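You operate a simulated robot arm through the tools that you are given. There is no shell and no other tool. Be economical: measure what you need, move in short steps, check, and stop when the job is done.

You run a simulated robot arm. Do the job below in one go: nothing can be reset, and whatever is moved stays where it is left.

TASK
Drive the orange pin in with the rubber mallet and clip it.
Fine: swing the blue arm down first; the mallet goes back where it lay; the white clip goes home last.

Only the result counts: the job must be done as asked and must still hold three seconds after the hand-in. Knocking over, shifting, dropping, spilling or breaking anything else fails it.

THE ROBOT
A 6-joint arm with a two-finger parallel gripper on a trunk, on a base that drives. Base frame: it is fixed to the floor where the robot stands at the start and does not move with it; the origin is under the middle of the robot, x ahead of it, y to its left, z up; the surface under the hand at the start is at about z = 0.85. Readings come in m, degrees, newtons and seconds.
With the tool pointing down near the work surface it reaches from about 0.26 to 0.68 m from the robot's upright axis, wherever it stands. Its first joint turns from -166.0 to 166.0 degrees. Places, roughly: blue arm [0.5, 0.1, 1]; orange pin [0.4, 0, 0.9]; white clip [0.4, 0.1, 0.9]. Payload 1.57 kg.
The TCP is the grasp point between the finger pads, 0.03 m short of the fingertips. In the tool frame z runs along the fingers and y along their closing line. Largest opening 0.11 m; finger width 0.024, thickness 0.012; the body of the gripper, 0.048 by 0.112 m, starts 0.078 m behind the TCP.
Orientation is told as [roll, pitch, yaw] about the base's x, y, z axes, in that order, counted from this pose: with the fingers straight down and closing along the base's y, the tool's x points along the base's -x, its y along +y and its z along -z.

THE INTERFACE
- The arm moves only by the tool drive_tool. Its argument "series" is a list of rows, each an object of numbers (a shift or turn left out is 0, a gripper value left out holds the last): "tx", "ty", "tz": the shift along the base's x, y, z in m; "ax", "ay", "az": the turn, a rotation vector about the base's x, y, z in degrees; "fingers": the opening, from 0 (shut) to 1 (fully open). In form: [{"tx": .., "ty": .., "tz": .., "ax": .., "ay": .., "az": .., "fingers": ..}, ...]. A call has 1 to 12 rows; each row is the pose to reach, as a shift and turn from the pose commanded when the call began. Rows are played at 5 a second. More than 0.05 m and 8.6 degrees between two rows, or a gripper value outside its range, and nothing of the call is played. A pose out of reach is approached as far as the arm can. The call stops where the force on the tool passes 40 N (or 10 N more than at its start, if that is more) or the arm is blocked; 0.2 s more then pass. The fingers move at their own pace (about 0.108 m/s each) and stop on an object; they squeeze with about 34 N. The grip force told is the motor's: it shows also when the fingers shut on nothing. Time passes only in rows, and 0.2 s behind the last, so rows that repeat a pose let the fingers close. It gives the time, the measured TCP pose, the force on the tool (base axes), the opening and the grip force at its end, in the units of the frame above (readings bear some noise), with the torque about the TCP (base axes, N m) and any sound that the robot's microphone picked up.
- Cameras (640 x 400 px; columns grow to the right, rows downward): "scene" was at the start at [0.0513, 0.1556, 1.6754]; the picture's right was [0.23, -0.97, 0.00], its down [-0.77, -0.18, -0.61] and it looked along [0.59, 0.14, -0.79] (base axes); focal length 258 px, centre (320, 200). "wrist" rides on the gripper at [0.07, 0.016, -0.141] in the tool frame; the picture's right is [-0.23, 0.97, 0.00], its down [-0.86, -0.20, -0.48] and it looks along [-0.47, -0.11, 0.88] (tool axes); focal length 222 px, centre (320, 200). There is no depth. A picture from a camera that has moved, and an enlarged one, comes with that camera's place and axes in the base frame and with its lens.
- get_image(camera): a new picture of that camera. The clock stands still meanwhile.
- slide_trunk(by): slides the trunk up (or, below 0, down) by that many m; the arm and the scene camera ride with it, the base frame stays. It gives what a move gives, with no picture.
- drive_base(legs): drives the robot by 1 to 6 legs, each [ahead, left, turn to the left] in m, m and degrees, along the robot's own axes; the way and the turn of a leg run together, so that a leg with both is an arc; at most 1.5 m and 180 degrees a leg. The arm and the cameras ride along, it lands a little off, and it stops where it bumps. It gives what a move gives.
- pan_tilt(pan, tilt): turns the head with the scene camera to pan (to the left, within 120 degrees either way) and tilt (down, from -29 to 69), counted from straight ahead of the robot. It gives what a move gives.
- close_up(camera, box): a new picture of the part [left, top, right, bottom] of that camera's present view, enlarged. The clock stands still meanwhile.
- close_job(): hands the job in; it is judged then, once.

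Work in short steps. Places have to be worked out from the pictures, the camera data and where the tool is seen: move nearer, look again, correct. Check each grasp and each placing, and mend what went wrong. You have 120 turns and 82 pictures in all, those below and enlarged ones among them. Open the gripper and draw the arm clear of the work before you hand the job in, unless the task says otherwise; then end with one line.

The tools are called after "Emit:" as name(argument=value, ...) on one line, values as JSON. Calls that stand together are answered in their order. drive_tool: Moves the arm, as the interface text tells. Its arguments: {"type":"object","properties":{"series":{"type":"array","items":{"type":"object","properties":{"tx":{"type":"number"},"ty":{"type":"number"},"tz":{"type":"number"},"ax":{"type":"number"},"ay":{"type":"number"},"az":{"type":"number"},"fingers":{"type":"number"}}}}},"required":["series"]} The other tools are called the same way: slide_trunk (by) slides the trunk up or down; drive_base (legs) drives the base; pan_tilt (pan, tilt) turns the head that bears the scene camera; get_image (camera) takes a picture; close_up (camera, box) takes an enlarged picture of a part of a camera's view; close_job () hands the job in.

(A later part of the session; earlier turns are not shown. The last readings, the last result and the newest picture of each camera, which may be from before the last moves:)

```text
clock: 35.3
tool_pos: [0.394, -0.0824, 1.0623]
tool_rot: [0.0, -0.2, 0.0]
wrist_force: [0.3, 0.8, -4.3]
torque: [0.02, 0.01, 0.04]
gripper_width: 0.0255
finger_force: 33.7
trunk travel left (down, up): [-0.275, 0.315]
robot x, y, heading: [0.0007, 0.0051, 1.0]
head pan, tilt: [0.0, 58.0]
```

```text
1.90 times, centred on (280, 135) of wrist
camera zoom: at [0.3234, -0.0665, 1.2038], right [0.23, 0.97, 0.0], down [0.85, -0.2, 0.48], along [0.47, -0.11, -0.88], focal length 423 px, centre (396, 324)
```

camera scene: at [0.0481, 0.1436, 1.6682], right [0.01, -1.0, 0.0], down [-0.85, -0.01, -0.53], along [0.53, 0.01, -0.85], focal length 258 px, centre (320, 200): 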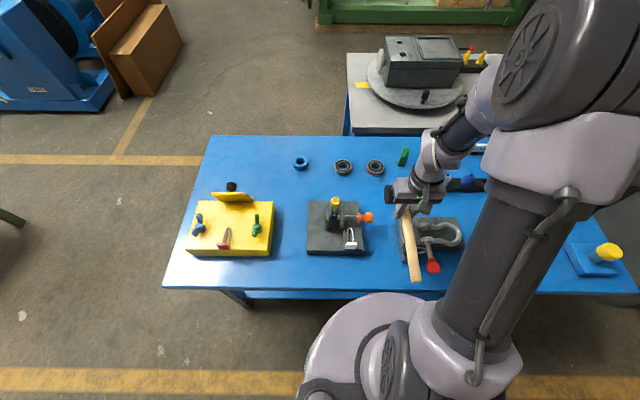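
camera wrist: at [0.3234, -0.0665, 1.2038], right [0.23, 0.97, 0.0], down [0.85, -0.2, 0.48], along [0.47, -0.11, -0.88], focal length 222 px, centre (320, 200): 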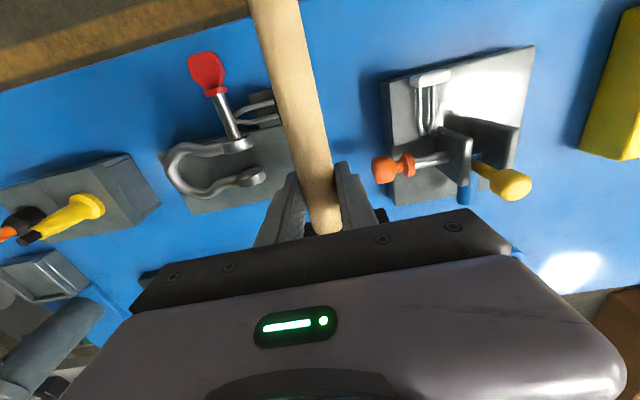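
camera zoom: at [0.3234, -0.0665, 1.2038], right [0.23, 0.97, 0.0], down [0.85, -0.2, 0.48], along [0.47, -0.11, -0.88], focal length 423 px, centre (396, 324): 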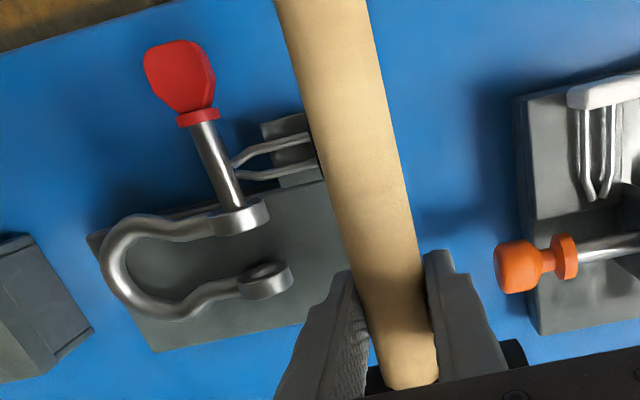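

Clear: the head face sits at y≈-0.041, and the neighbour block begins at y≈-0.115. I lower to pin height.

Emit:
drive_tool(series=[{"tz": -0.04}, {"tz": -0.08}, {"tz": -0.11}, {"tz": -0.125}, {"tz": -0.134}])

Emit:
close_up(camera="scene", box=[340, 180, 440, 270])

Emit:
get_image(camera="wrist")

```text
clock: 36.5
tool_pos: [0.3939, -0.0853, 0.9253]
tool_rot: [0.0, -0.2, 0.1]
wrist_force: [-0.1, 0.2, -4.5]
torque: [0.0, 0.05, -0.01]
gripper_width: 0.0253
finger_force: 34.5
trunk travel left (down, up): [-0.275, 0.315]
robot x, y, heading: [0.0028, 0.0066, 0.5]
head pan, tilt: [0.0, 58.0]
```

```text
4.44 times, centred on (390, 225) of scene
camera zoom: at [0.0481, 0.1437, 1.6682], right [0.01, -1.0, 0.0], down [-0.85, -0.01, -0.53], along [0.53, 0.01, -0.85], focal length 1146 px, centre (9, 89)
```

zoom: 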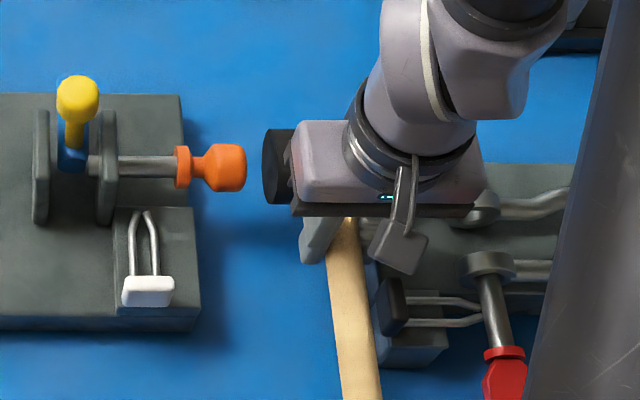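

```text
41 pictures are left
camera wrist: at [0.3222, -0.0708, 1.0684], right [0.22, 0.97, 0.0], down [0.85, -0.2, 0.48], along [0.47, -0.11, -0.88], focal length 222 px, centre (320, 200)
```

wrist: 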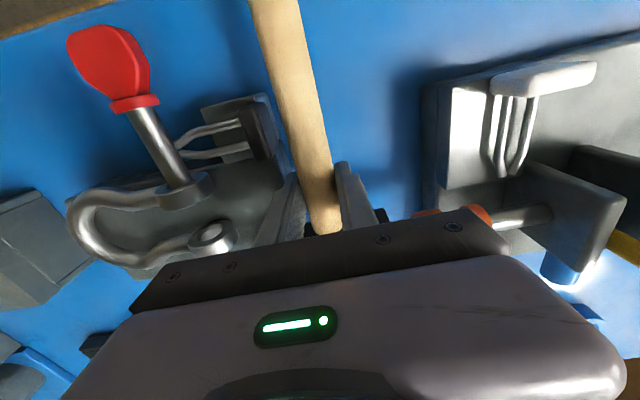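

The head face lines up with the knob, about 10 mm off. First strike.

Emit:
drive_tool(series=[{"ty": 0.035}])

Emit:
close_up(camera="scene", box=[300, 180, 420, 270])

```text
clock: 36.9
tool_pos: [0.3949, -0.0484, 0.9283]
tool_rot: [-0.1, -0.2, 0.0]
wrist_force: [0.6, 0.2, -4.0]
torque: [-0.01, 0.0, 0.0]
gripper_width: 0.0254
finger_force: 34.0
trunk travel left (down, up): [-0.275, 0.315]
robot x, y, heading: [0.0021, 0.0098, 0.8]
head pan, tilt: [0.0, 58.0]
```

```text
4.44 times, centred on (360, 225) of scene
camera zoom: at [0.048, 0.1455, 1.668], right [0.01, -1.0, 0.0], down [-0.85, -0.01, -0.53], along [0.53, 0.01, -0.85], focal length 1146 px, centre (142, 89)
```

zoom: 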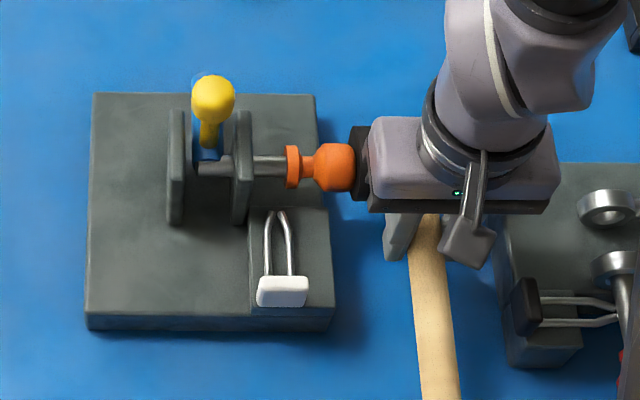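

The pin moved about 25 mm without resistance. I check closely that it passes through the blue arm's hole.

Emit:
close_up(camera="scene", box=[325, 190, 375, 225])

```text
11.43 times, centred on (350, 208) of scene
camera zoom: at [0.048, 0.1455, 1.668], right [0.01, -1.0, 0.0], down [-0.85, -0.01, -0.53], along [0.53, 0.01, -0.85], focal length 2946 px, centre (-23, 114)
```

zoom: 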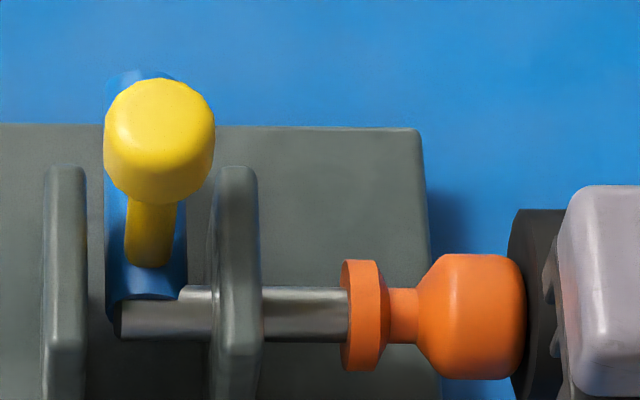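

The pin seems to pass in front of the bar's end rather than clearly through it; I look at it from the wrist camera.

Emit:
close_up(camera="wrist", box=[400, 60, 600, 300])

```text
1.67 times, centred on (500, 180) of wrist
camera zoom: at [0.3236, -0.0335, 1.0696], right [0.23, 0.97, 0.0], down [0.85, -0.2, 0.48], along [0.47, -0.11, -0.88], focal length 370 px, centre (20, 233)
```

zoom: 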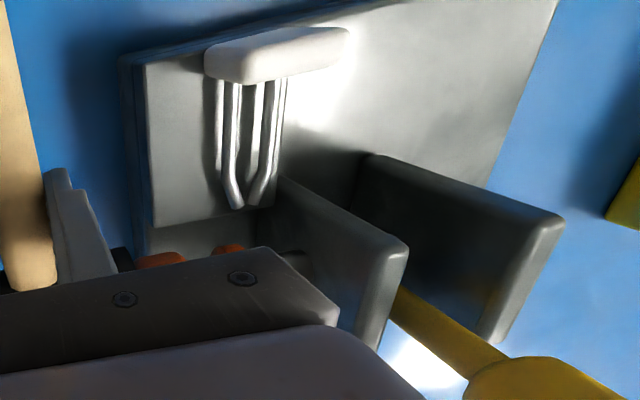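

I need a low-angle view between the cheeks. I withdraw the mallet, raise it, drive the base back, and lower the trunk for a flatter view.

Emit:
drive_tool(series=[{"ty": -0.02}, {"ty": -0.025, "tz": 0.04}, {"ty": -0.025, "tz": 0.09}, {"ty": -0.025, "tz": 0.14}, {"ty": -0.025, "tz": 0.19}, {"ty": -0.025, "tz": 0.24}, {"ty": -0.025, "tz": 0.28}])

Emit:
drive_base(legs=[[-0.55, 0, 0]])

Emit:
slide_trunk(by=-0.26)

Emit:
pan_tilt(pan=0, tilt=28)

Emit:
get_image(camera="scene")

```text
clock: 38.5
tool_pos: [0.3928, -0.075, 1.2065]
tool_rot: [0.0, -0.2, 0.2]
wrist_force: [0.6, 0.1, -3.7]
torque: [0.0, 0.08, -0.02]
gripper_width: 0.0254
finger_force: 33.8
trunk travel left (down, up): [-0.275, 0.315]
robot x, y, heading: [0.0033, 0.0065, 0.6]
head pan, tilt: [0.0, 58.0]
```

```text
clock: 41.6
tool_pos: [-0.1469, -0.0822, 1.2058]
tool_rot: [0.0, -0.2, 0.7]
wrist_force: [-0.3, -0.9, -3.8]
torque: [0.02, 0.05, -0.01]
gripper_width: 0.0251
finger_force: 34.1
trunk travel left (down, up): [-0.275, 0.315]
robot x, y, heading: [-0.5388, -0.0055, 1.0]
head pan, tilt: [0.0, 58.0]
```

```text
clock: 44.3
tool_pos: [-0.1476, -0.0815, 0.9461]
tool_rot: [0.0, -0.2, 0.7]
wrist_force: [-0.1, -0.5, -4.8]
torque: [-0.02, 0.04, -0.02]
gripper_width: 0.0257
finger_force: 33.6
trunk travel left (down, up): [-0.015, 0.575]
robot x, y, heading: [-0.5408, -0.0076, 1.4]
head pan, tilt: [0.0, 58.0]
```

```text
clock: 45.2
tool_pos: [-0.146, -0.0819, 0.9458]
tool_rot: [0.0, -0.2, 0.6]
wrist_force: [-0.3, 0.2, -5.2]
torque: [-0.03, 0.08, 0.01]
gripper_width: 0.0256
finger_force: 34.4
trunk travel left (down, up): [-0.015, 0.575]
robot x, y, heading: [-0.5377, -0.0026, 1.4]
head pan, tilt: [0.0, 28.0]
```

```text
37 pictures are left
camera scene: at [-0.4728, 0.1356, 1.451], right [0.02, -1.0, 0.0], down [-0.47, -0.01, -0.88], along [0.88, 0.02, -0.47], focal length 258 px, centre (320, 200)
```

scene: 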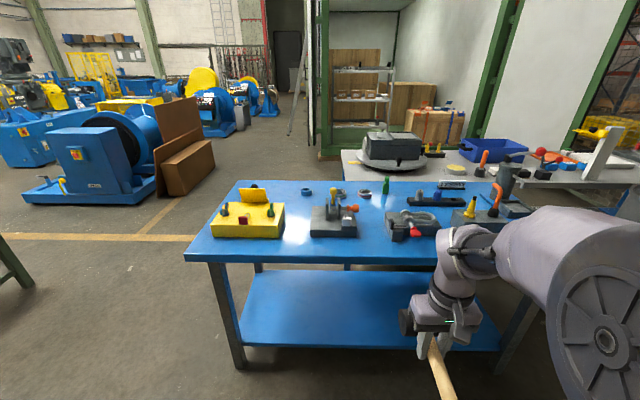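

Good low view; I enlarge the fixture.

Emit:
close_up(camera="scene", box=[310, 180, 365, 240])

```text
6.67 times, centred on (338, 210) of scene
camera zoom: at [-0.4728, 0.1356, 1.451], right [0.02, -1.0, 0.0], down [-0.47, -0.01, -0.88], along [0.88, 0.02, -0.47], focal length 1719 px, centre (203, 133)
```

zoom: 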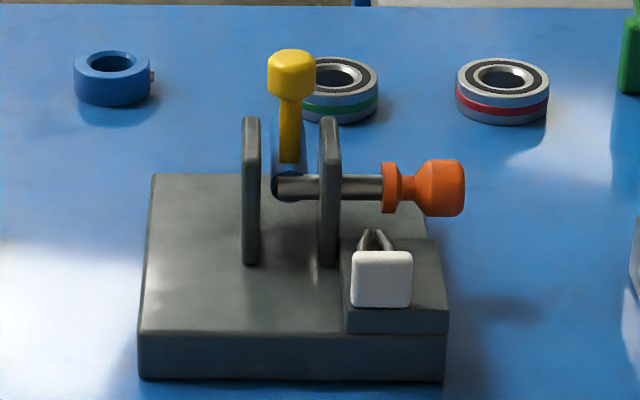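

Emit:
close_up(camera="scene", box=[328, 185, 348, 215])

```text
13.33 times, centred on (338, 200) of scene
camera zoom: at [-0.4728, 0.1356, 1.451], right [0.02, -1.0, 0.0], down [-0.47, -0.01, -0.88], along [0.88, 0.02, -0.47], focal length 3437 px, centre (80, 200)
```

zoom: 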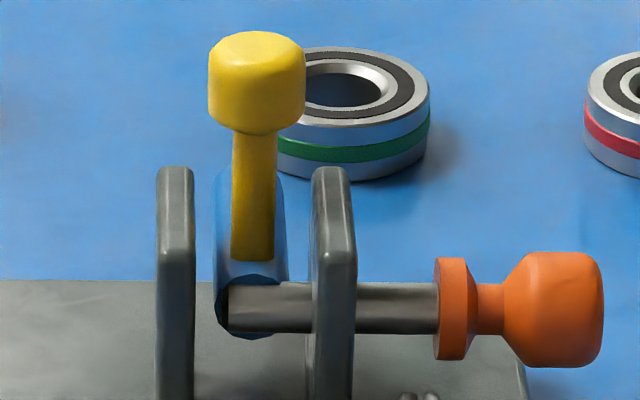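

The bar's end sits squarely on the pin axis (the pin's surface meets the bar's end at the same height), the arm is level, so it's fully down. I go back to finish driving.

Emit:
slide_trunk(by=0.26)

Emit:
drive_base(legs=[[0.54, 0.005, -1.0]])

Emit:
pan_tilt(pan=0, tilt=58)

```text
clock: 47.9
tool_pos: [-0.1479, -0.0825, 1.2051]
tool_rot: [0.0, -0.1, 0.6]
wrist_force: [0.5, 0.9, -4.3]
torque: [-0.02, 0.07, 0.0]
gripper_width: 0.0252
finger_force: 34.0
trunk travel left (down, up): [-0.275, 0.315]
robot x, y, heading: [-0.5398, -0.0039, 0.9]
head pan, tilt: [0.0, 28.0]
```

```text
clock: 51.1
tool_pos: [0.3992, -0.0866, 1.2051]
tool_rot: [0.0, -0.2, -1.2]
wrist_force: [0.0, -1.1, -4.8]
torque: [0.01, 0.11, -0.02]
gripper_width: 0.0254
finger_force: 34.0
trunk travel left (down, up): [-0.275, 0.315]
robot x, y, heading: [0.0099, 0.002, -0.4]
head pan, tilt: [0.0, 28.0]
```

```text
clock: 52.0
tool_pos: [0.3987, -0.0876, 1.2046]
tool_rot: [-0.1, -0.2, -1.1]
wrist_force: [-0.2, 0.3, -4.4]
torque: [0.0, 0.03, 0.03]
gripper_width: 0.0253
finger_force: 34.0
trunk travel left (down, up): [-0.275, 0.315]
robot x, y, heading: [0.0088, 0.0035, -0.6]
head pan, tilt: [0.0, 58.0]
```

Lower again just short of the knob.

Emit:
drive_tool(series=[{"tx": -0.005, "ty": 0.012, "az": 1.1, "tz": -0.04}, {"tx": -0.005, "ty": 0.012, "az": 1.1, "tz": -0.085}, {"tx": -0.005, "ty": 0.012, "az": 1.1, "tz": -0.13}, {"tx": -0.005, "ty": 0.012, "az": 1.1, "tz": -0.175}, {"tx": -0.005, "ty": 0.012, "az": 1.1, "tz": -0.22}, {"tx": -0.005, "ty": 0.012, "az": 1.1, "tz": -0.255}, {"tx": -0.005, "ty": 0.012, "az": 1.1, "tz": -0.277}])

Emit:
close_up(camera="scene", box=[300, 180, 420, 270])

```text
clock: 53.6
tool_pos: [0.3931, -0.0763, 0.9274]
tool_rot: [0.0, -0.2, -0.1]
wrist_force: [0.0, 0.4, -4.8]
torque: [0.03, 0.1, 0.03]
gripper_width: 0.0254
finger_force: 33.5
trunk travel left (down, up): [-0.275, 0.315]
robot x, y, heading: [0.0079, 0.0034, -0.5]
head pan, tilt: [0.0, 58.0]
```

```text
4.44 times, centred on (360, 225) of scene
camera zoom: at [0.0583, 0.1411, 1.6682], right [-0.01, -1.0, 0.0], down [-0.85, 0.01, -0.53], along [0.53, -0.01, -0.85], focal length 1146 px, centre (142, 89)
```

zoom: 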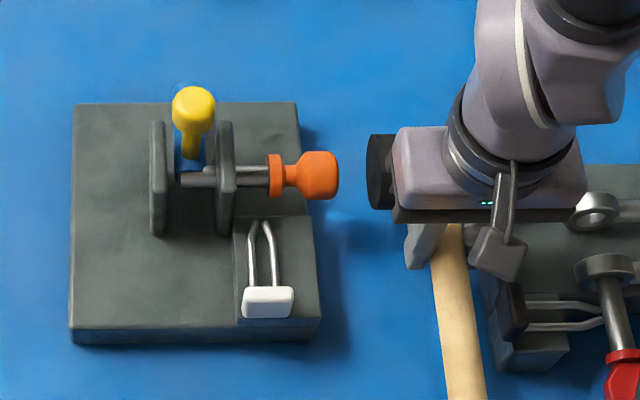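

Strike on: about 20 mm gap plus about 24 mm remaining travel.

Emit:
drive_tool(series=[{"ty": 0.035}])

Emit:
drive_tool(series=[{"ty": -0.01}, {"ty": 0.015}])

Emit:
close_up(camera="scene", box=[300, 180, 420, 270])

```text
clock: 54.0
tool_pos: [0.3935, -0.039, 0.9284]
tool_rot: [-0.2, -0.2, -0.2]
wrist_force: [0.1, -0.2, -4.7]
torque: [0.01, 0.05, -0.02]
gripper_width: 0.0252
finger_force: 34.5
trunk travel left (down, up): [-0.275, 0.315]
robot x, y, heading: [0.0078, 0.0008, -0.5]
head pan, tilt: [0.0, 58.0]
```

```text
clock: 54.6
tool_pos: [0.3916, -0.0252, 0.9304]
tool_rot: [-0.1, -0.2, -0.1]
wrist_force: [-0.2, 0.2, -4.8]
torque: [-0.03, 0.05, 0.03]
gripper_width: 0.0253
finger_force: 33.9
trunk travel left (down, up): [-0.275, 0.315]
robot x, y, heading: [0.0075, 0.0064, -0.8]
head pan, tilt: [0.0, 58.0]
```

```text
4.44 times, centred on (360, 225) of scene
camera zoom: at [0.0578, 0.1426, 1.6681], right [-0.01, -1.0, 0.0], down [-0.85, 0.01, -0.53], along [0.53, -0.01, -0.85], focal length 1146 px, centre (142, 89)
```

zoom: 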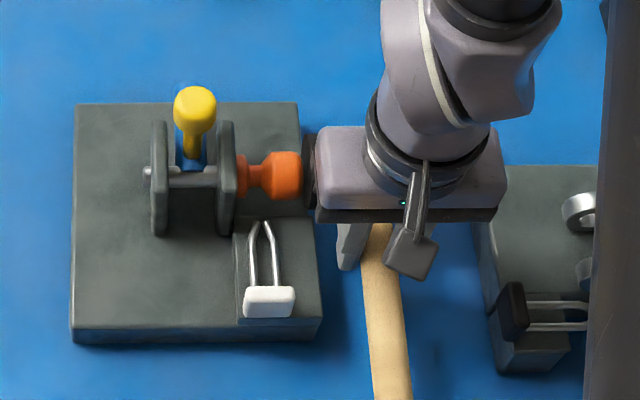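

The pin tip is through the far cheek; one more tap to seat it, until the force rises.

Emit:
drive_tool(series=[{"ty": -0.02}, {"ty": -0.02}, {"ty": 0.008}, {"ty": 0.012}])

Emit:
close_up(camera="scene", box=[310, 190, 380, 240])

```text
clock: 55.7
tool_pos: [0.391, -0.0207, 0.9284]
tool_rot: [0.2, 0.0, -0.7]
wrist_force: [-2.7, -24.5, -0.3]
torque: [-0.02, -0.07, -0.8]
gripper_width: 0.0258
finger_force: 33.9
trunk travel left (down, up): [-0.275, 0.315]
robot x, y, heading: [0.0077, 0.0032, -0.5]
head pan, tilt: [0.0, 58.0]
stopped in row 4: the force on the tool passed its limit at 46 N (the readings are from after the stop); the commanded pose is now the measured one
```

```text
8.00 times, centred on (345, 215) of scene
camera zoom: at [0.0571, 0.1361, 1.6686], right [-0.01, -1.0, 0.0], down [-0.85, 0.01, -0.53], along [0.53, -0.01, -0.85], focal length 2062 px, centre (120, 80)
```

zoom: 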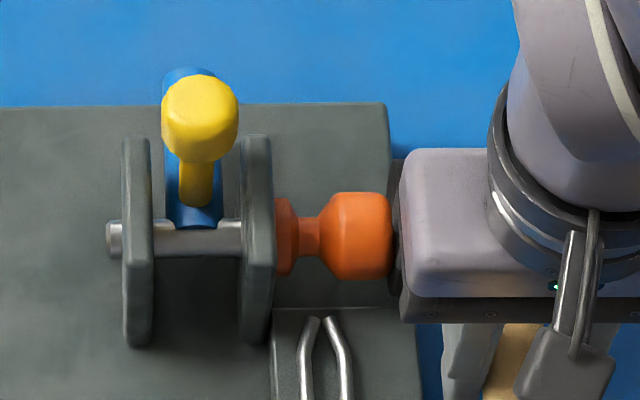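

Hard stop: the collar is seated on the cheek and the neck lines up with the clip. I withdraw and raise the mallet.

Emit:
drive_tool(series=[{"ty": -0.03}, {"ty": -0.055}, {"ty": -0.055, "tz": 0.04}, {"ty": -0.055, "tz": 0.085}, {"ty": -0.055, "tz": 0.13}, {"ty": -0.055, "tz": 0.175}, {"ty": -0.055, "tz": 0.22}, {"ty": -0.055, "tz": 0.26}])

Emit:
get_image(camera="wrist")

Emit:
close_up(camera="scene", box=[310, 190, 380, 260])

```text
clock: 57.5
tool_pos: [0.3922, -0.0709, 1.1892]
tool_rot: [0.1, -0.1, -0.6]
wrist_force: [0.4, 0.5, -4.3]
torque: [-0.02, 0.02, -0.01]
gripper_width: 0.0253
finger_force: 34.8
trunk travel left (down, up): [-0.275, 0.315]
robot x, y, heading: [0.0073, 0.0031, -0.7]
head pan, tilt: [0.0, 58.0]
```

```text
31 pictures are left
camera wrist: at [0.3221, -0.0544, 1.3315], right [0.24, 0.97, 0.0], down [0.85, -0.21, 0.48], along [0.47, -0.11, -0.88], focal length 222 px, centre (320, 200)
```

wrist: 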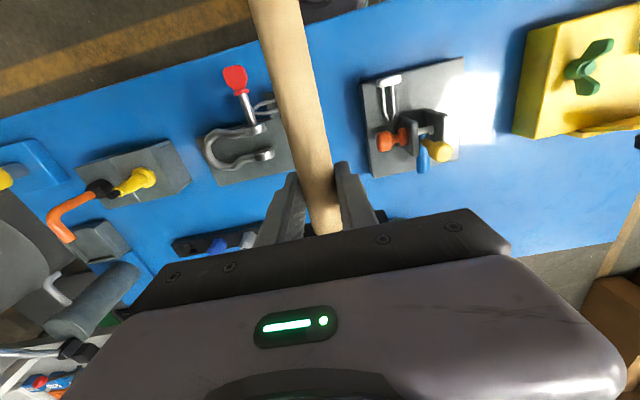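

```text
5.71 times, centred on (345, 225) of scene
camera zoom: at [0.0573, 0.1407, 1.6682], right [-0.01, -1.0, 0.0], down [-0.85, 0.01, -0.53], along [0.53, -0.01, -0.85], focal length 1473 px, centre (177, 57)
```

zoom: 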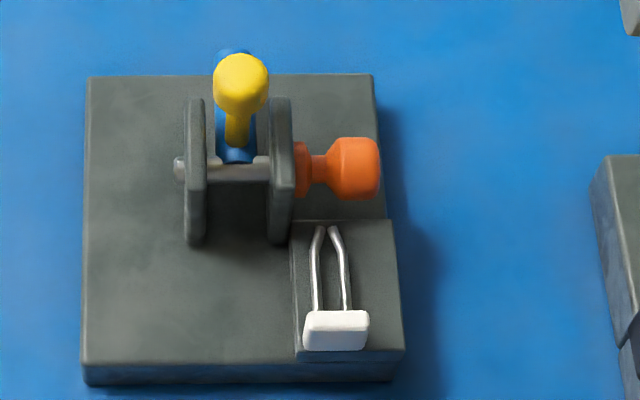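

The pin is fully home. I bring the mallet outward and drive back to its storage place.

Emit:
drive_tool(series=[{"tx": 0.04, "ty": 0.013, "az": 1}, {"tx": 0.08, "ty": 0.026, "az": 2}, {"tx": 0.12, "ty": 0.039, "az": 3}, {"tx": 0.16, "ty": 0.052, "az": 4}, {"tx": 0.2, "ty": 0.065, "az": 5}, {"tx": 0.24, "ty": 0.078, "az": 5.6}, {"tx": 0.272, "ty": 0.09, "az": 5.6, "tz": -0.03}])

Emit:
drive_base(legs=[[0, 0.36, 0.7], [0.101, 0, 0]])

Emit:
pan_tilt(pan=5, tilt=50)

```text
clock: 59.1
tool_pos: [0.6681, 0.023, 1.1538]
tool_rot: [-0.1, 0.1, 5.2]
wrist_force: [0.8, 0.3, -5.1]
torque: [-0.01, 0.09, -0.03]
gripper_width: 0.0253
finger_force: 34.1
trunk travel left (down, up): [-0.275, 0.315]
robot x, y, heading: [0.0111, -0.0004, -0.7]
head pan, tilt: [0.0, 58.0]
```

```text
clock: 62.1
tool_pos: [0.7722, 0.3833, 1.1548]
tool_rot: [0.0, 0.0, 6.0]
wrist_force: [1.0, 0.4, -5.4]
torque: [-0.04, 0.06, -0.03]
gripper_width: 0.0251
finger_force: 34.0
trunk travel left (down, up): [-0.275, 0.315]
robot x, y, heading: [0.1116, 0.352, 0.2]
head pan, tilt: [0.0, 58.0]
```

```text
clock: 62.8
tool_pos: [0.7702, 0.3812, 1.1557]
tool_rot: [0.0, 0.1, 6.0]
wrist_force: [0.6, -0.5, -4.2]
torque: [-0.01, 0.05, 0.02]
gripper_width: 0.0254
finger_force: 33.5
trunk travel left (down, up): [-0.275, 0.315]
robot x, y, heading: [0.1145, 0.3517, 0.2]
head pan, tilt: [5.0, 50.0]
```

Over the storage spot. I lower to the original resting pose (≈0.7725, 0.388, yaw 5.5°).

Emit:
drive_tool(series=[{"tx": 0.0015, "ty": 0.006, "az": -0.5, "tz": -0.045}, {"tx": 0.0015, "ty": 0.006, "az": -0.5, "tz": -0.09}, {"tx": 0.0015, "ty": 0.006, "az": -0.5, "tz": -0.135}, {"tx": 0.0015, "ty": 0.006, "az": -0.5, "tz": -0.18}, {"tx": 0.0015, "ty": 0.006, "az": -0.5, "tz": -0.22}, {"tx": 0.0015, "ty": 0.006, "az": -0.5, "tz": -0.25}, {"tx": 0.0015, "ty": 0.006, "az": -0.5, "tz": -0.265}])

Emit:
close_up(camera="scene", box=[320, 140, 420, 280])

```text
clock: 64.4
tool_pos: [0.7733, 0.3854, 0.889]
tool_rot: [0.0, -0.1, 5.5]
wrist_force: [0.0, -1.0, -3.7]
torque: [0.0, 0.04, -0.04]
gripper_width: 0.0254
finger_force: 33.6
trunk travel left (down, up): [-0.275, 0.315]
robot x, y, heading: [0.1119, 0.3517, -0.1]
head pan, tilt: [5.0, 50.0]
```

```text
2.86 times, centred on (370, 210) of scene
camera zoom: at [0.1682, 0.4974, 1.6784], right [0.09, -1.0, 0.0], down [-0.76, -0.07, -0.64], along [0.64, 0.06, -0.77], focal length 736 px, centre (177, 171)
```

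zoom: 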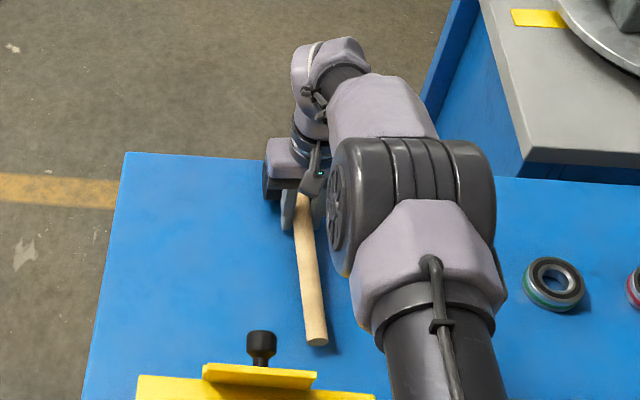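

Comparing with the first picture, the mallet is about 5 mm too far out and 4 mm too far right; I correct, set it down and release.

Emit:
drive_tool(series=[{"tx": -0.005, "ty": 0.004, "az": -0.5}, {"tx": -0.005, "ty": 0.004, "az": -0.5, "tz": -0.004}, {"tx": -0.005, "ty": 0.004, "az": -0.5, "tz": -0.007}, {"tx": -0.005, "ty": 0.004, "az": -0.5, "tz": -0.008}])

Emit:
drive_tool(series=[{"fingers": 0.3}, {"fingers": 0.45}, {"fingers": 0.45}])

Emit:
drive_tool(series=[{"tz": 0.03}, {"tz": 0.07}, {"tz": 0.11}, {"tz": 0.15}, {"tz": 0.19}, {"tz": 0.23, "tx": -0.03}, {"tz": 0.25, "tx": -0.07}, {"tz": 0.27, "tx": -0.11}])

Emit:
close_up(camera="scene", box=[320, 140, 420, 280])

```text
clock: 65.4
tool_pos: [0.7666, 0.3919, 0.8822]
tool_rot: [0.0, -0.1, 5.0]
wrist_force: [1.3, -0.2, -4.7]
torque: [-0.01, 0.05, 0.02]
gripper_width: 0.0253
finger_force: 33.2
trunk travel left (down, up): [-0.275, 0.315]
robot x, y, heading: [0.1155, 0.3576, 0.2]
head pan, tilt: [5.0, 50.0]
```

```text
clock: 66.2
tool_pos: [0.7679, 0.3921, 0.8814]
tool_rot: [0.1, 0.0, 5.0]
wrist_force: [0.9, 0.0, 0.0]
torque: [-0.01, 0.03, 0.02]
gripper_width: 0.0497
finger_force: 0.0
trunk travel left (down, up): [-0.275, 0.315]
robot x, y, heading: [0.1129, 0.3525, -0.0]
head pan, tilt: [5.0, 50.0]
```

```text
clock: 68.0
tool_pos: [0.6517, 0.3915, 1.1523]
tool_rot: [0.0, 0.0, 4.9]
wrist_force: [0.1, 0.2, 0.0]
torque: [0.01, -0.04, 0.01]
gripper_width: 0.0493
finger_force: 0.1
trunk travel left (down, up): [-0.275, 0.315]
robot x, y, heading: [0.1139, 0.3514, -0.2]
head pan, tilt: [5.0, 50.0]
```

```text
2.86 times, centred on (370, 210) of scene
camera zoom: at [0.1655, 0.4972, 1.6785], right [0.09, -1.0, 0.0], down [-0.76, -0.07, -0.64], along [0.64, 0.06, -0.77], focal length 736 px, centre (177, 171)
```

zoom: 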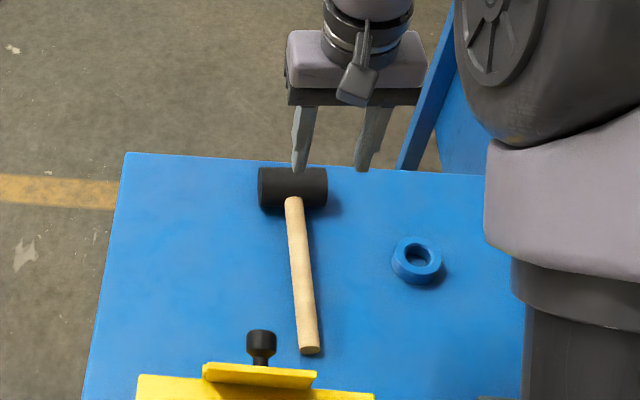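

The mallet lies as it did at first. I now shut the fingers and drive back for the clip, standing a bit further back.

Emit:
drive_base(legs=[[-0.16, 0, 0], [0, -0.3, 0]])

Emit:
pan_tilt(pan=5, tilt=58)

Emit:
drive_tool(series=[{"az": -1, "tx": -0.02, "fingers": 0}, {"az": -2, "tx": -0.05}, {"az": -3, "tx": -0.08}, {"az": -4, "tx": -0.11}, {"az": -5, "tx": -0.13}, {"az": -5, "tx": -0.13}])

Emit:
get_image(camera="scene")

Emit:
get_image(camera="wrist")

```text
clock: 71.1
tool_pos: [0.4948, 0.0948, 1.1516]
tool_rot: [0.1, 0.0, 5.2]
wrist_force: [0.5, -1.1, 0.6]
torque: [0.0, 0.03, 0.0]
gripper_width: 0.0496
finger_force: 0.0
trunk travel left (down, up): [-0.275, 0.315]
robot x, y, heading: [-0.0444, 0.0556, 0.2]
head pan, tilt: [5.0, 50.0]
```

```text
clock: 71.8
tool_pos: [0.4953, 0.096, 1.1517]
tool_rot: [0.0, 0.0, 5.2]
wrist_force: [-1.1, -0.3, -0.4]
torque: [0.03, -0.01, 0.01]
gripper_width: 0.0493
finger_force: 0.0
trunk travel left (down, up): [-0.275, 0.315]
robot x, y, heading: [-0.0446, 0.0531, 0.4]
head pan, tilt: [5.0, 58.0]
```

```text
clock: 73.2
tool_pos: [0.3655, 0.0978, 1.1513]
tool_rot: [0.0, 0.0, 0.3]
wrist_force: [-0.7, -0.7, 0.2]
torque: [0.03, 0.01, 0.02]
gripper_width: 0.0001
finger_force: 21.3
trunk travel left (down, up): [-0.275, 0.315]
robot x, y, heading: [-0.0456, 0.0519, 0.1]
head pan, tilt: [5.0, 58.0]
```

```text
27 pictures are left
camera scene: at [0.0005, 0.1978, 1.6682], right [0.09, -1.0, 0.0], down [-0.84, -0.08, -0.53], along [0.53, 0.05, -0.85], focal length 258 px, centre (320, 200)
```

scene: 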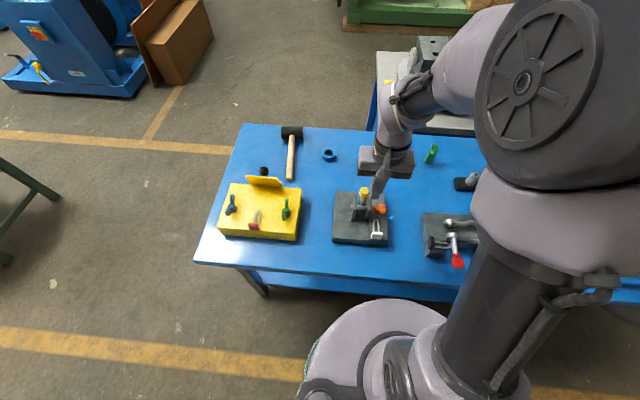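

```text
26 pictures are left
camera wrist: at [0.2954, 0.1124, 1.2931], right [0.22, 0.97, 0.0], down [0.86, -0.2, 0.48], along [0.47, -0.11, -0.88], focal length 222 px, centre (320, 200)
```

wrist: 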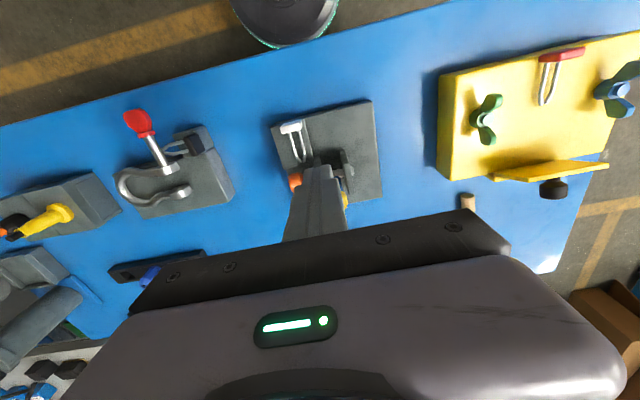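

I go behind the clip at (0.305, 0.052), then down to its height.

Emit:
drive_tool(series=[{"tx": -0.03, "ty": -0.02}, {"tx": -0.06, "ty": -0.045}, {"tx": -0.06, "ty": -0.045, "tz": -0.045}, {"tx": -0.06, "ty": -0.045, "tz": -0.09}, {"tx": -0.06, "ty": -0.045, "tz": -0.135}, {"tx": -0.06, "ty": -0.045, "tz": -0.175}, {"tx": -0.06, "ty": -0.045, "tz": -0.2}, {"tx": -0.06, "ty": -0.045, "tz": -0.209}])

Emit:
get_image(camera="wrist")

Emit:
close_up(camera="scene", box=[320, 170, 420, 260])

```text
clock: 75.0
tool_pos: [0.3048, 0.0507, 0.9407]
tool_rot: [0.0, -0.1, 0.2]
wrist_force: [-0.1, 0.2, 0.2]
torque: [0.02, -0.03, -0.02]
gripper_width: 0.0
finger_force: 20.7
trunk travel left (down, up): [-0.275, 0.315]
robot x, y, heading: [-0.0457, 0.0539, 0.5]
head pan, tilt: [5.0, 58.0]
```

```text
25 pictures are left
camera wrist: at [0.2349, 0.0662, 1.0833], right [0.22, 0.97, 0.0], down [0.86, -0.19, 0.48], along [0.47, -0.11, -0.88], focal length 222 px, centre (320, 200)
```

wrist: 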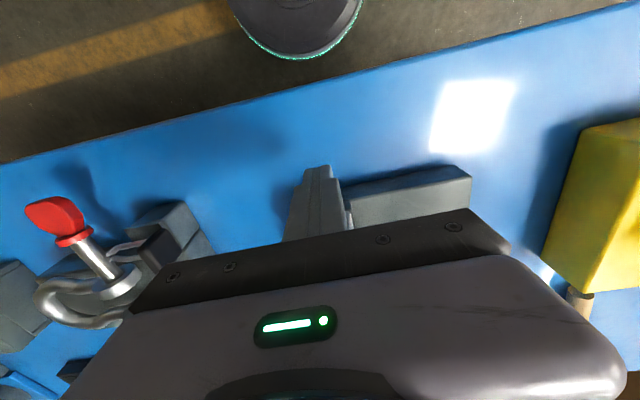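

```text
4.44 times, centred on (370, 215) of scene
camera zoom: at [0.0003, 0.1977, 1.6682], right [0.09, -1.0, 0.0], down [-0.84, -0.08, -0.53], along [0.53, 0.05, -0.85], focal length 1146 px, centre (98, 133)
```

zoom: 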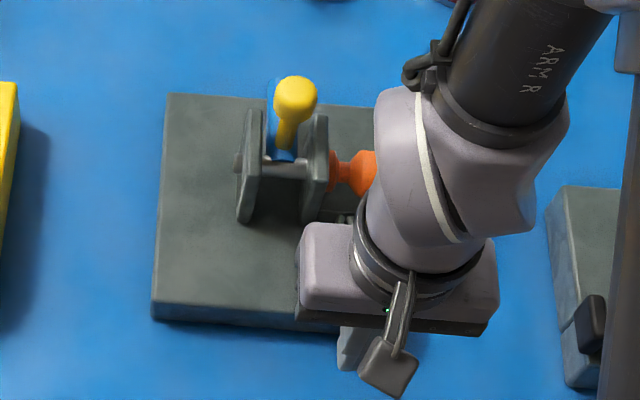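

Fingers are behind the clip plate. I push gently toward +x.

Emit:
drive_tool(series=[{"tx": 0.01}, {"tx": 0.018}, {"tx": 0.024}, {"tx": 0.03}, {"tx": 0.036}, {"tx": 0.042}, {"tx": 0.048}])

Emit:
close_up(camera="scene", box=[320, 170, 420, 260])

Emit:
get_image(camera="wrist")

```text
clock: 76.6
tool_pos: [0.3538, 0.0508, 0.9413]
tool_rot: [0.0, -0.1, 0.3]
wrist_force: [-0.1, 0.2, -0.3]
torque: [0.02, 0.06, -0.04]
gripper_width: 0.0002
finger_force: 21.5
trunk travel left (down, up): [-0.275, 0.315]
robot x, y, heading: [-0.0441, 0.0521, 0.2]
head pan, tilt: [5.0, 58.0]
```

```text
4.44 times, centred on (370, 215) of scene
camera zoom: at [0.0004, 0.1978, 1.6682], right [0.09, -1.0, 0.0], down [-0.84, -0.08, -0.53], along [0.53, 0.05, -0.85], focal length 1146 px, centre (98, 133)
```

zoom: 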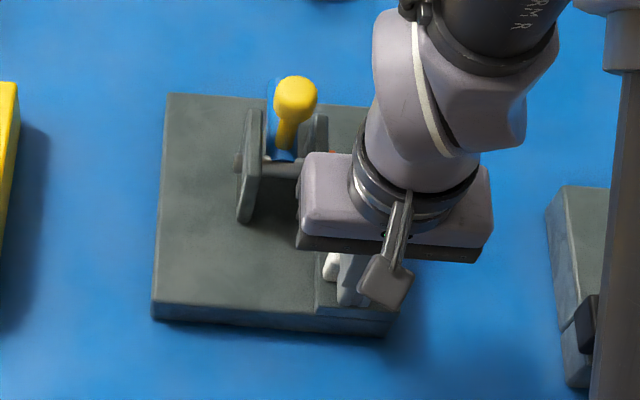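

```text
22 pictures are left
camera wrist: at [0.2833, 0.0658, 1.0844], right [0.22, 0.98, 0.0], down [0.86, -0.19, 0.48], along [0.47, -0.11, -0.88], focal length 222 px, centre (320, 200)
```

wrist: 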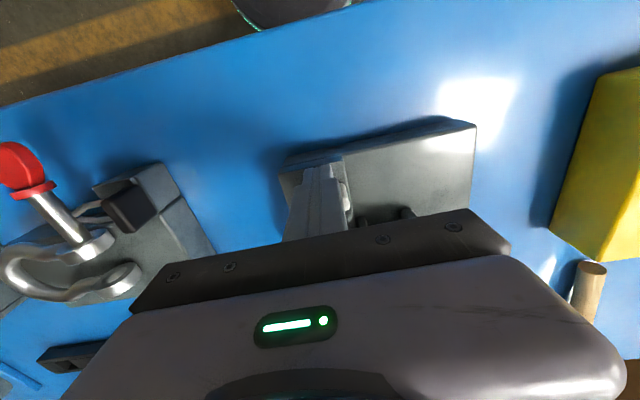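

The clip slides along with the fingers. I continue until it seats.

Emit:
drive_tool(series=[{"tx": 0.006}, {"tx": 0.012}, {"tx": 0.018}, {"tx": 0.024}, {"tx": 0.03}, {"tx": 0.036}])

Emit:
close_up(camera="scene", box=[320, 170, 420, 260])

```text
clock: 77.6
tool_pos: [0.3659, 0.0506, 0.9396]
tool_rot: [0.0, 1.1, -0.1]
wrist_force: [-20.1, 1.1, -5.6]
torque: [0.03, -0.27, 0.0]
gripper_width: 0.0002
finger_force: 21.1
trunk travel left (down, up): [-0.275, 0.315]
robot x, y, heading: [-0.0446, 0.0501, 0.5]
head pan, tilt: [5.0, 58.0]
stopped in row 5: the force on the tool passed its limit at 44 N (the readings are from after the stop); the commanded pose is now the measured one
```

```text
4.44 times, centred on (370, 215) of scene
camera zoom: at [-0.0038, 0.1977, 1.6683], right [0.09, -1.0, 0.0], down [-0.84, -0.08, -0.53], along [0.53, 0.05, -0.85], focal length 1146 px, centre (98, 133)
```

zoom: 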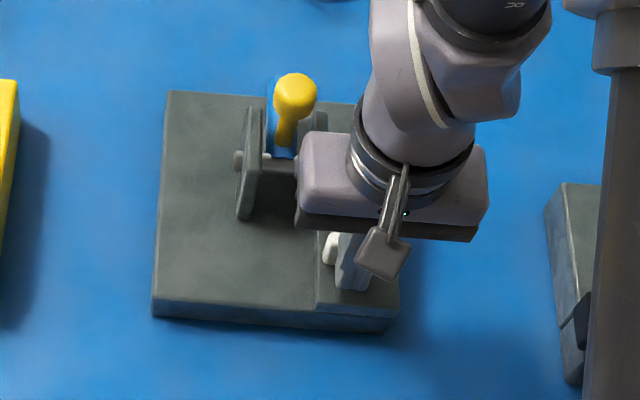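

Resistance at x≈0.366. I back off to see whether the clip is home.

Emit:
drive_tool(series=[{"tx": -0.03}, {"tx": -0.06}, {"tx": -0.06, "tz": 0.045}, {"tx": -0.06, "tz": 0.09}, {"tx": -0.06, "tz": 0.14}, {"tx": -0.06, "tz": 0.18, "ty": 0.04}, {"tx": -0.06, "tz": 0.22, "ty": 0.09}, {"tx": -0.05, "tz": 0.22, "ty": 0.13}])

Emit:
get_image(camera="wrist")

Emit:
close_up(camera="scene", box=[330, 175, 400, 250])

```text
refused: row 6 steps farther than a row can; nothing moved
```

```text
20 pictures are left
camera wrist: at [0.2975, 0.0665, 1.0839], right [0.23, 0.97, 0.0], down [0.86, -0.2, 0.46], along [0.45, -0.11, -0.89], focal length 222 px, centre (320, 200)
```

wrist: 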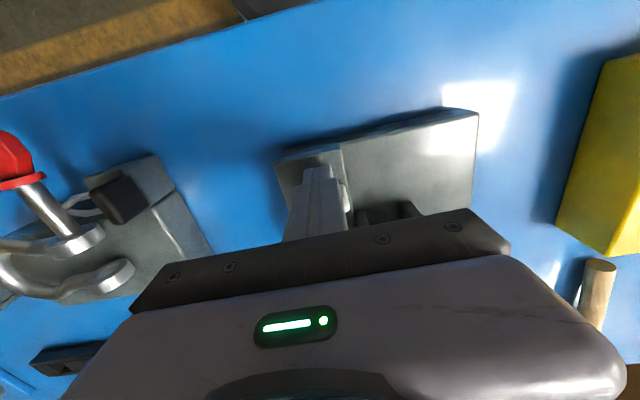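

```text
5.33 times, centred on (365, 212) of scene
camera zoom: at [-0.0038, 0.1977, 1.6683], right [0.09, -1.0, 0.0], down [-0.84, -0.08, -0.53], along [0.53, 0.05, -0.85], focal length 1375 px, centre (80, 133)
```

zoom: 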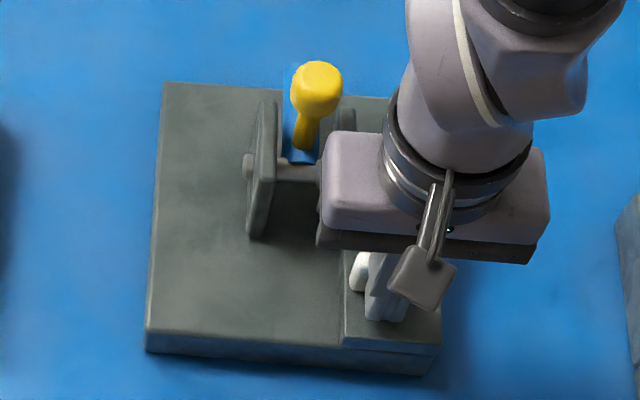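

Refused for step size; I retry with smaller rows.

Emit:
drive_tool(series=[{"tx": -0.03}, {"tx": -0.06}, {"tx": -0.06, "tz": 0.045}, {"tx": -0.06, "tz": 0.09}, {"tx": -0.06, "tz": 0.135}, {"tx": -0.06, "tz": 0.165, "ty": 0.03}, {"tx": -0.06, "tz": 0.19, "ty": 0.065}, {"tx": -0.06, "tz": 0.21, "ty": 0.105}, {"tx": -0.06, "tz": 0.21, "ty": 0.14}])

Emit:
close_up(camera="scene", box=[330, 175, 400, 250])

Emit:
get_image(camera="wrist")

```text
clock: 79.6
tool_pos: [0.3132, 0.1924, 1.1487]
tool_rot: [-0.1, 0.7, 0.1]
wrist_force: [-0.6, 1.0, 0.1]
torque: [-0.01, 0.0, 0.01]
gripper_width: 0.0001
finger_force: 21.2
trunk travel left (down, up): [-0.275, 0.315]
robot x, y, heading: [-0.0462, 0.05, 0.5]
head pan, tilt: [5.0, 58.0]
```

```text
5.33 times, centred on (365, 212) of scene
camera zoom: at [0.0, 0.1985, 1.6681], right [0.09, -1.0, 0.0], down [-0.84, -0.08, -0.53], along [0.53, 0.05, -0.85], focal length 1375 px, centre (80, 133)
```

zoom: 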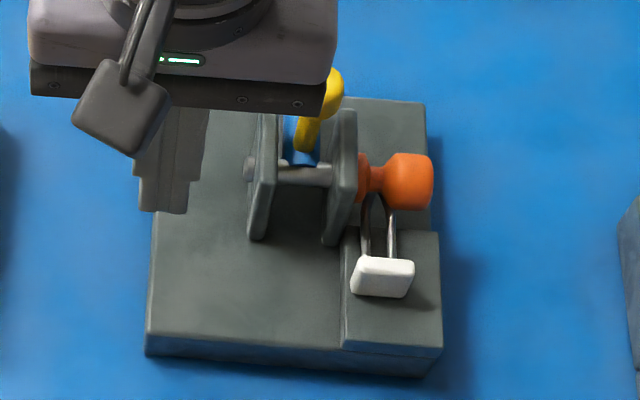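

```text
17 pictures are left
camera wrist: at [0.2439, 0.2069, 1.2923], right [0.23, 0.97, 0.0], down [0.86, -0.2, 0.47], along [0.45, -0.11, -0.88], focal length 222 px, centre (320, 200)
```

wrist: 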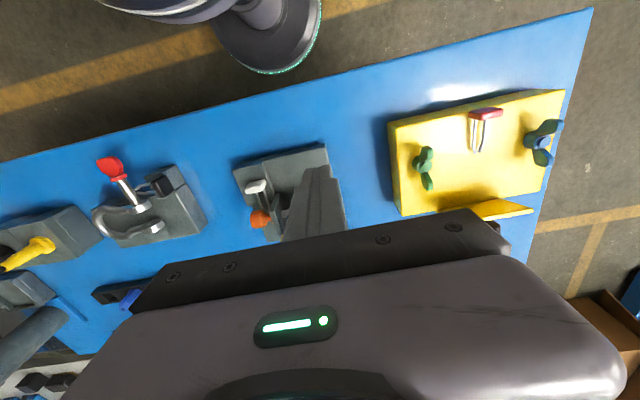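

I enlarge more to see where the clip's legs end.

Emit:
close_up(camera="scene", box=[350, 195, 385, 235])

```text
10.00 times, centred on (368, 215) of scene
camera zoom: at [0.0, 0.1985, 1.6681], right [0.09, -1.0, 0.0], down [-0.84, -0.08, -0.53], along [0.53, 0.05, -0.85], focal length 2578 px, centre (-155, 50)
```

zoom: 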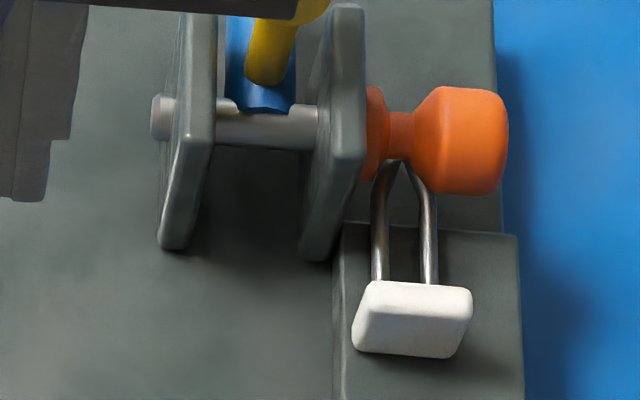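

The tips have only reached the pin's neck at x≈0.44, so it may not be home. I go for a side view from the -y side to see the geometry.

Emit:
drive_tool(series=[{"az": 8, "ty": -0.02}, {"az": 16, "ty": -0.04}, {"az": 24, "ty": -0.06}, {"az": 32, "ty": -0.08}, {"az": 40, "ty": -0.1}, {"az": 48, "ty": -0.12}, {"az": 56, "ty": -0.14, "tx": 0.02}, {"az": 64, "ty": -0.16, "tx": 0.04}, {"az": 72, "ty": -0.18, "tx": 0.06}, {"az": 80, "ty": -0.2, "tx": 0.08}, {"az": 88, "ty": -0.22, "tx": 0.09}])

Emit:
drive_tool(series=[{"ax": 8}, {"ax": 16, "tz": -0.02}, {"ax": 24, "tz": -0.04}, {"ax": 32, "tz": -0.06}, {"ax": 40, "tz": -0.08}, {"ax": 45, "tz": -0.09}])

Emit:
get_image(camera="wrist")

```text
clock: 82.0
tool_pos: [0.3997, -0.0304, 1.1517]
tool_rot: [0.0, 0.7, 88.2]
wrist_force: [0.4, 0.8, -0.6]
torque: [0.03, -0.02, -0.02]
gripper_width: 0.0
finger_force: 21.8
trunk travel left (down, up): [-0.275, 0.315]
robot x, y, heading: [-0.0461, 0.0538, 0.2]
head pan, tilt: [5.0, 58.0]
```

```text
clock: 83.4
tool_pos: [0.4019, -0.0294, 1.0603]
tool_rot: [1.7, -44.4, 87.4]
wrist_force: [-0.5, -0.3, 0.0]
torque: [0.03, 0.01, 0.03]
gripper_width: 0.0
finger_force: 20.8
trunk travel left (down, up): [-0.275, 0.315]
robot x, y, heading: [-0.0484, 0.0524, 0.0]
head pan, tilt: [5.0, 58.0]
```

```text
15 pictures are left
camera wrist: at [0.3831, -0.1787, 1.1139], right [-0.97, 0.18, 0.18], down [0.23, 0.27, 0.94], along [0.12, 0.94, -0.3], focal length 222 px, centre (320, 200)
```

wrist: 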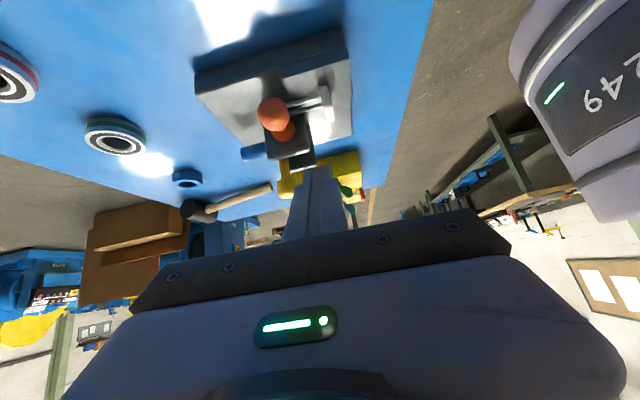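

Emit:
close_up(camera="wrist", box=[235, 75, 345, 165])

```text
4.44 times, centred on (290, 120) of wrist
camera zoom: at [0.3831, -0.1787, 1.1139], right [-0.97, 0.18, 0.18], down [0.23, 0.27, 0.94], along [0.12, 0.94, -0.3], focal length 987 px, centre (453, 556)
```

zoom: 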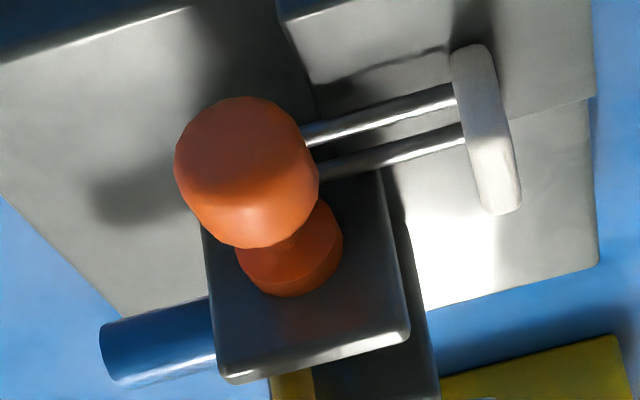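

Legs run under the pin's neck between collar and knob, with tips hidden beneath it. I push once more to verify it's against a firm stop: first untilt and turn back.

Emit:
drive_tool(series=[{"ax": -8, "tz": 0.02}, {"ax": -16, "tz": 0.04}, {"ax": -24, "tz": 0.06}, {"ax": -32, "tz": 0.08}, {"ax": -40, "tz": 0.09}, {"ax": -45, "tz": 0.09}])

Emit:
drive_tool(series=[{"az": -8, "tx": -0.01}, {"az": -16, "tx": -0.02}, {"az": -24, "tx": -0.03}, {"az": -32, "tx": -0.04}, {"az": -40, "tx": -0.05}, {"az": -48, "tx": -0.06}, {"az": -56, "tx": -0.07, "ty": 0.02}, {"az": -64, "tx": -0.08, "ty": 0.04}, {"az": -72, "tx": -0.085, "ty": 0.06}, {"az": -80, "tx": -0.085, "ty": 0.08}, {"az": -88, "tx": -0.085, "ty": 0.083}])

```text
clock: 84.8
tool_pos: [0.4013, -0.0284, 1.1503]
tool_rot: [0.0, 0.8, 88.2]
wrist_force: [0.0, -0.2, 0.3]
torque: [0.0, 0.0, 0.01]
gripper_width: 0.0001
finger_force: 21.4
trunk travel left (down, up): [-0.275, 0.315]
robot x, y, heading: [-0.0471, 0.0537, 0.6]
head pan, tilt: [5.0, 58.0]
```

```text
clock: 87.2
tool_pos: [0.3154, 0.055, 1.15]
tool_rot: [0.1, 0.7, 0.1]
wrist_force: [-0.6, 0.8, 0.1]
torque: [-0.01, -0.04, -0.01]
gripper_width: 0.0
finger_force: 21.4
trunk travel left (down, up): [-0.275, 0.315]
robot x, y, heading: [-0.0427, 0.0511, 0.2]
head pan, tilt: [5.0, 58.0]
```

Down behind the clip, then push with a quicker tap; I watch the stop position and sound.

Emit:
drive_tool(series=[{"tz": -0.045}, {"tz": -0.09}, {"tz": -0.135}, {"tz": -0.175}, {"tz": -0.2}, {"tz": -0.209, "ay": -0.7, "ty": -0.003}])

Emit:
drive_tool(series=[{"tx": 0.03}, {"tx": 0.075}])

Emit:
drive_tool(series=[{"tx": 0.004}, {"tx": 0.008}, {"tx": 0.012}, {"tx": 0.016}])

```text
clock: 88.6
tool_pos: [0.3143, 0.0518, 0.9399]
tool_rot: [0.0, -0.1, 0.1]
wrist_force: [-0.9, 0.7, -0.6]
torque: [0.01, -0.01, -0.03]
gripper_width: 0.0
finger_force: 22.0
trunk travel left (down, up): [-0.275, 0.315]
robot x, y, heading: [-0.0426, 0.054, 0.2]
head pan, tilt: [5.0, 58.0]
```

```text
clock: 89.2
tool_pos: [0.3657, 0.0507, 0.9376]
tool_rot: [0.2, 1.9, -0.5]
wrist_force: [-15.0, -0.3, 6.1]
torque: [0.0, -0.05, 0.04]
gripper_width: 0.0
finger_force: 21.7
trunk travel left (down, up): [-0.275, 0.315]
robot x, y, heading: [-0.048, 0.054, 0.4]
head pan, tilt: [5.0, 58.0]
stopped in row 2: the force on the tool passed its limit at 102 N (the readings are from after the stop); the commanded pose is now the measured one
```

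```text
clock: 89.8
tool_pos: [0.3665, 0.0501, 0.9381]
tool_rot: [0.1, 2.6, -0.5]
wrist_force: [-21.4, -0.3, 2.2]
torque: [0.14, 0.02, 0.05]
gripper_width: 0.0
finger_force: 21.7
trunk travel left (down, up): [-0.275, 0.315]
robot x, y, heading: [-0.047, 0.0518, 0.4]
head pan, tilt: [5.0, 58.0]
stopped in row 3: the force on the tool passed its limit at 43 N (the readings are from after the stop); the commanded pose is now the measured one
```

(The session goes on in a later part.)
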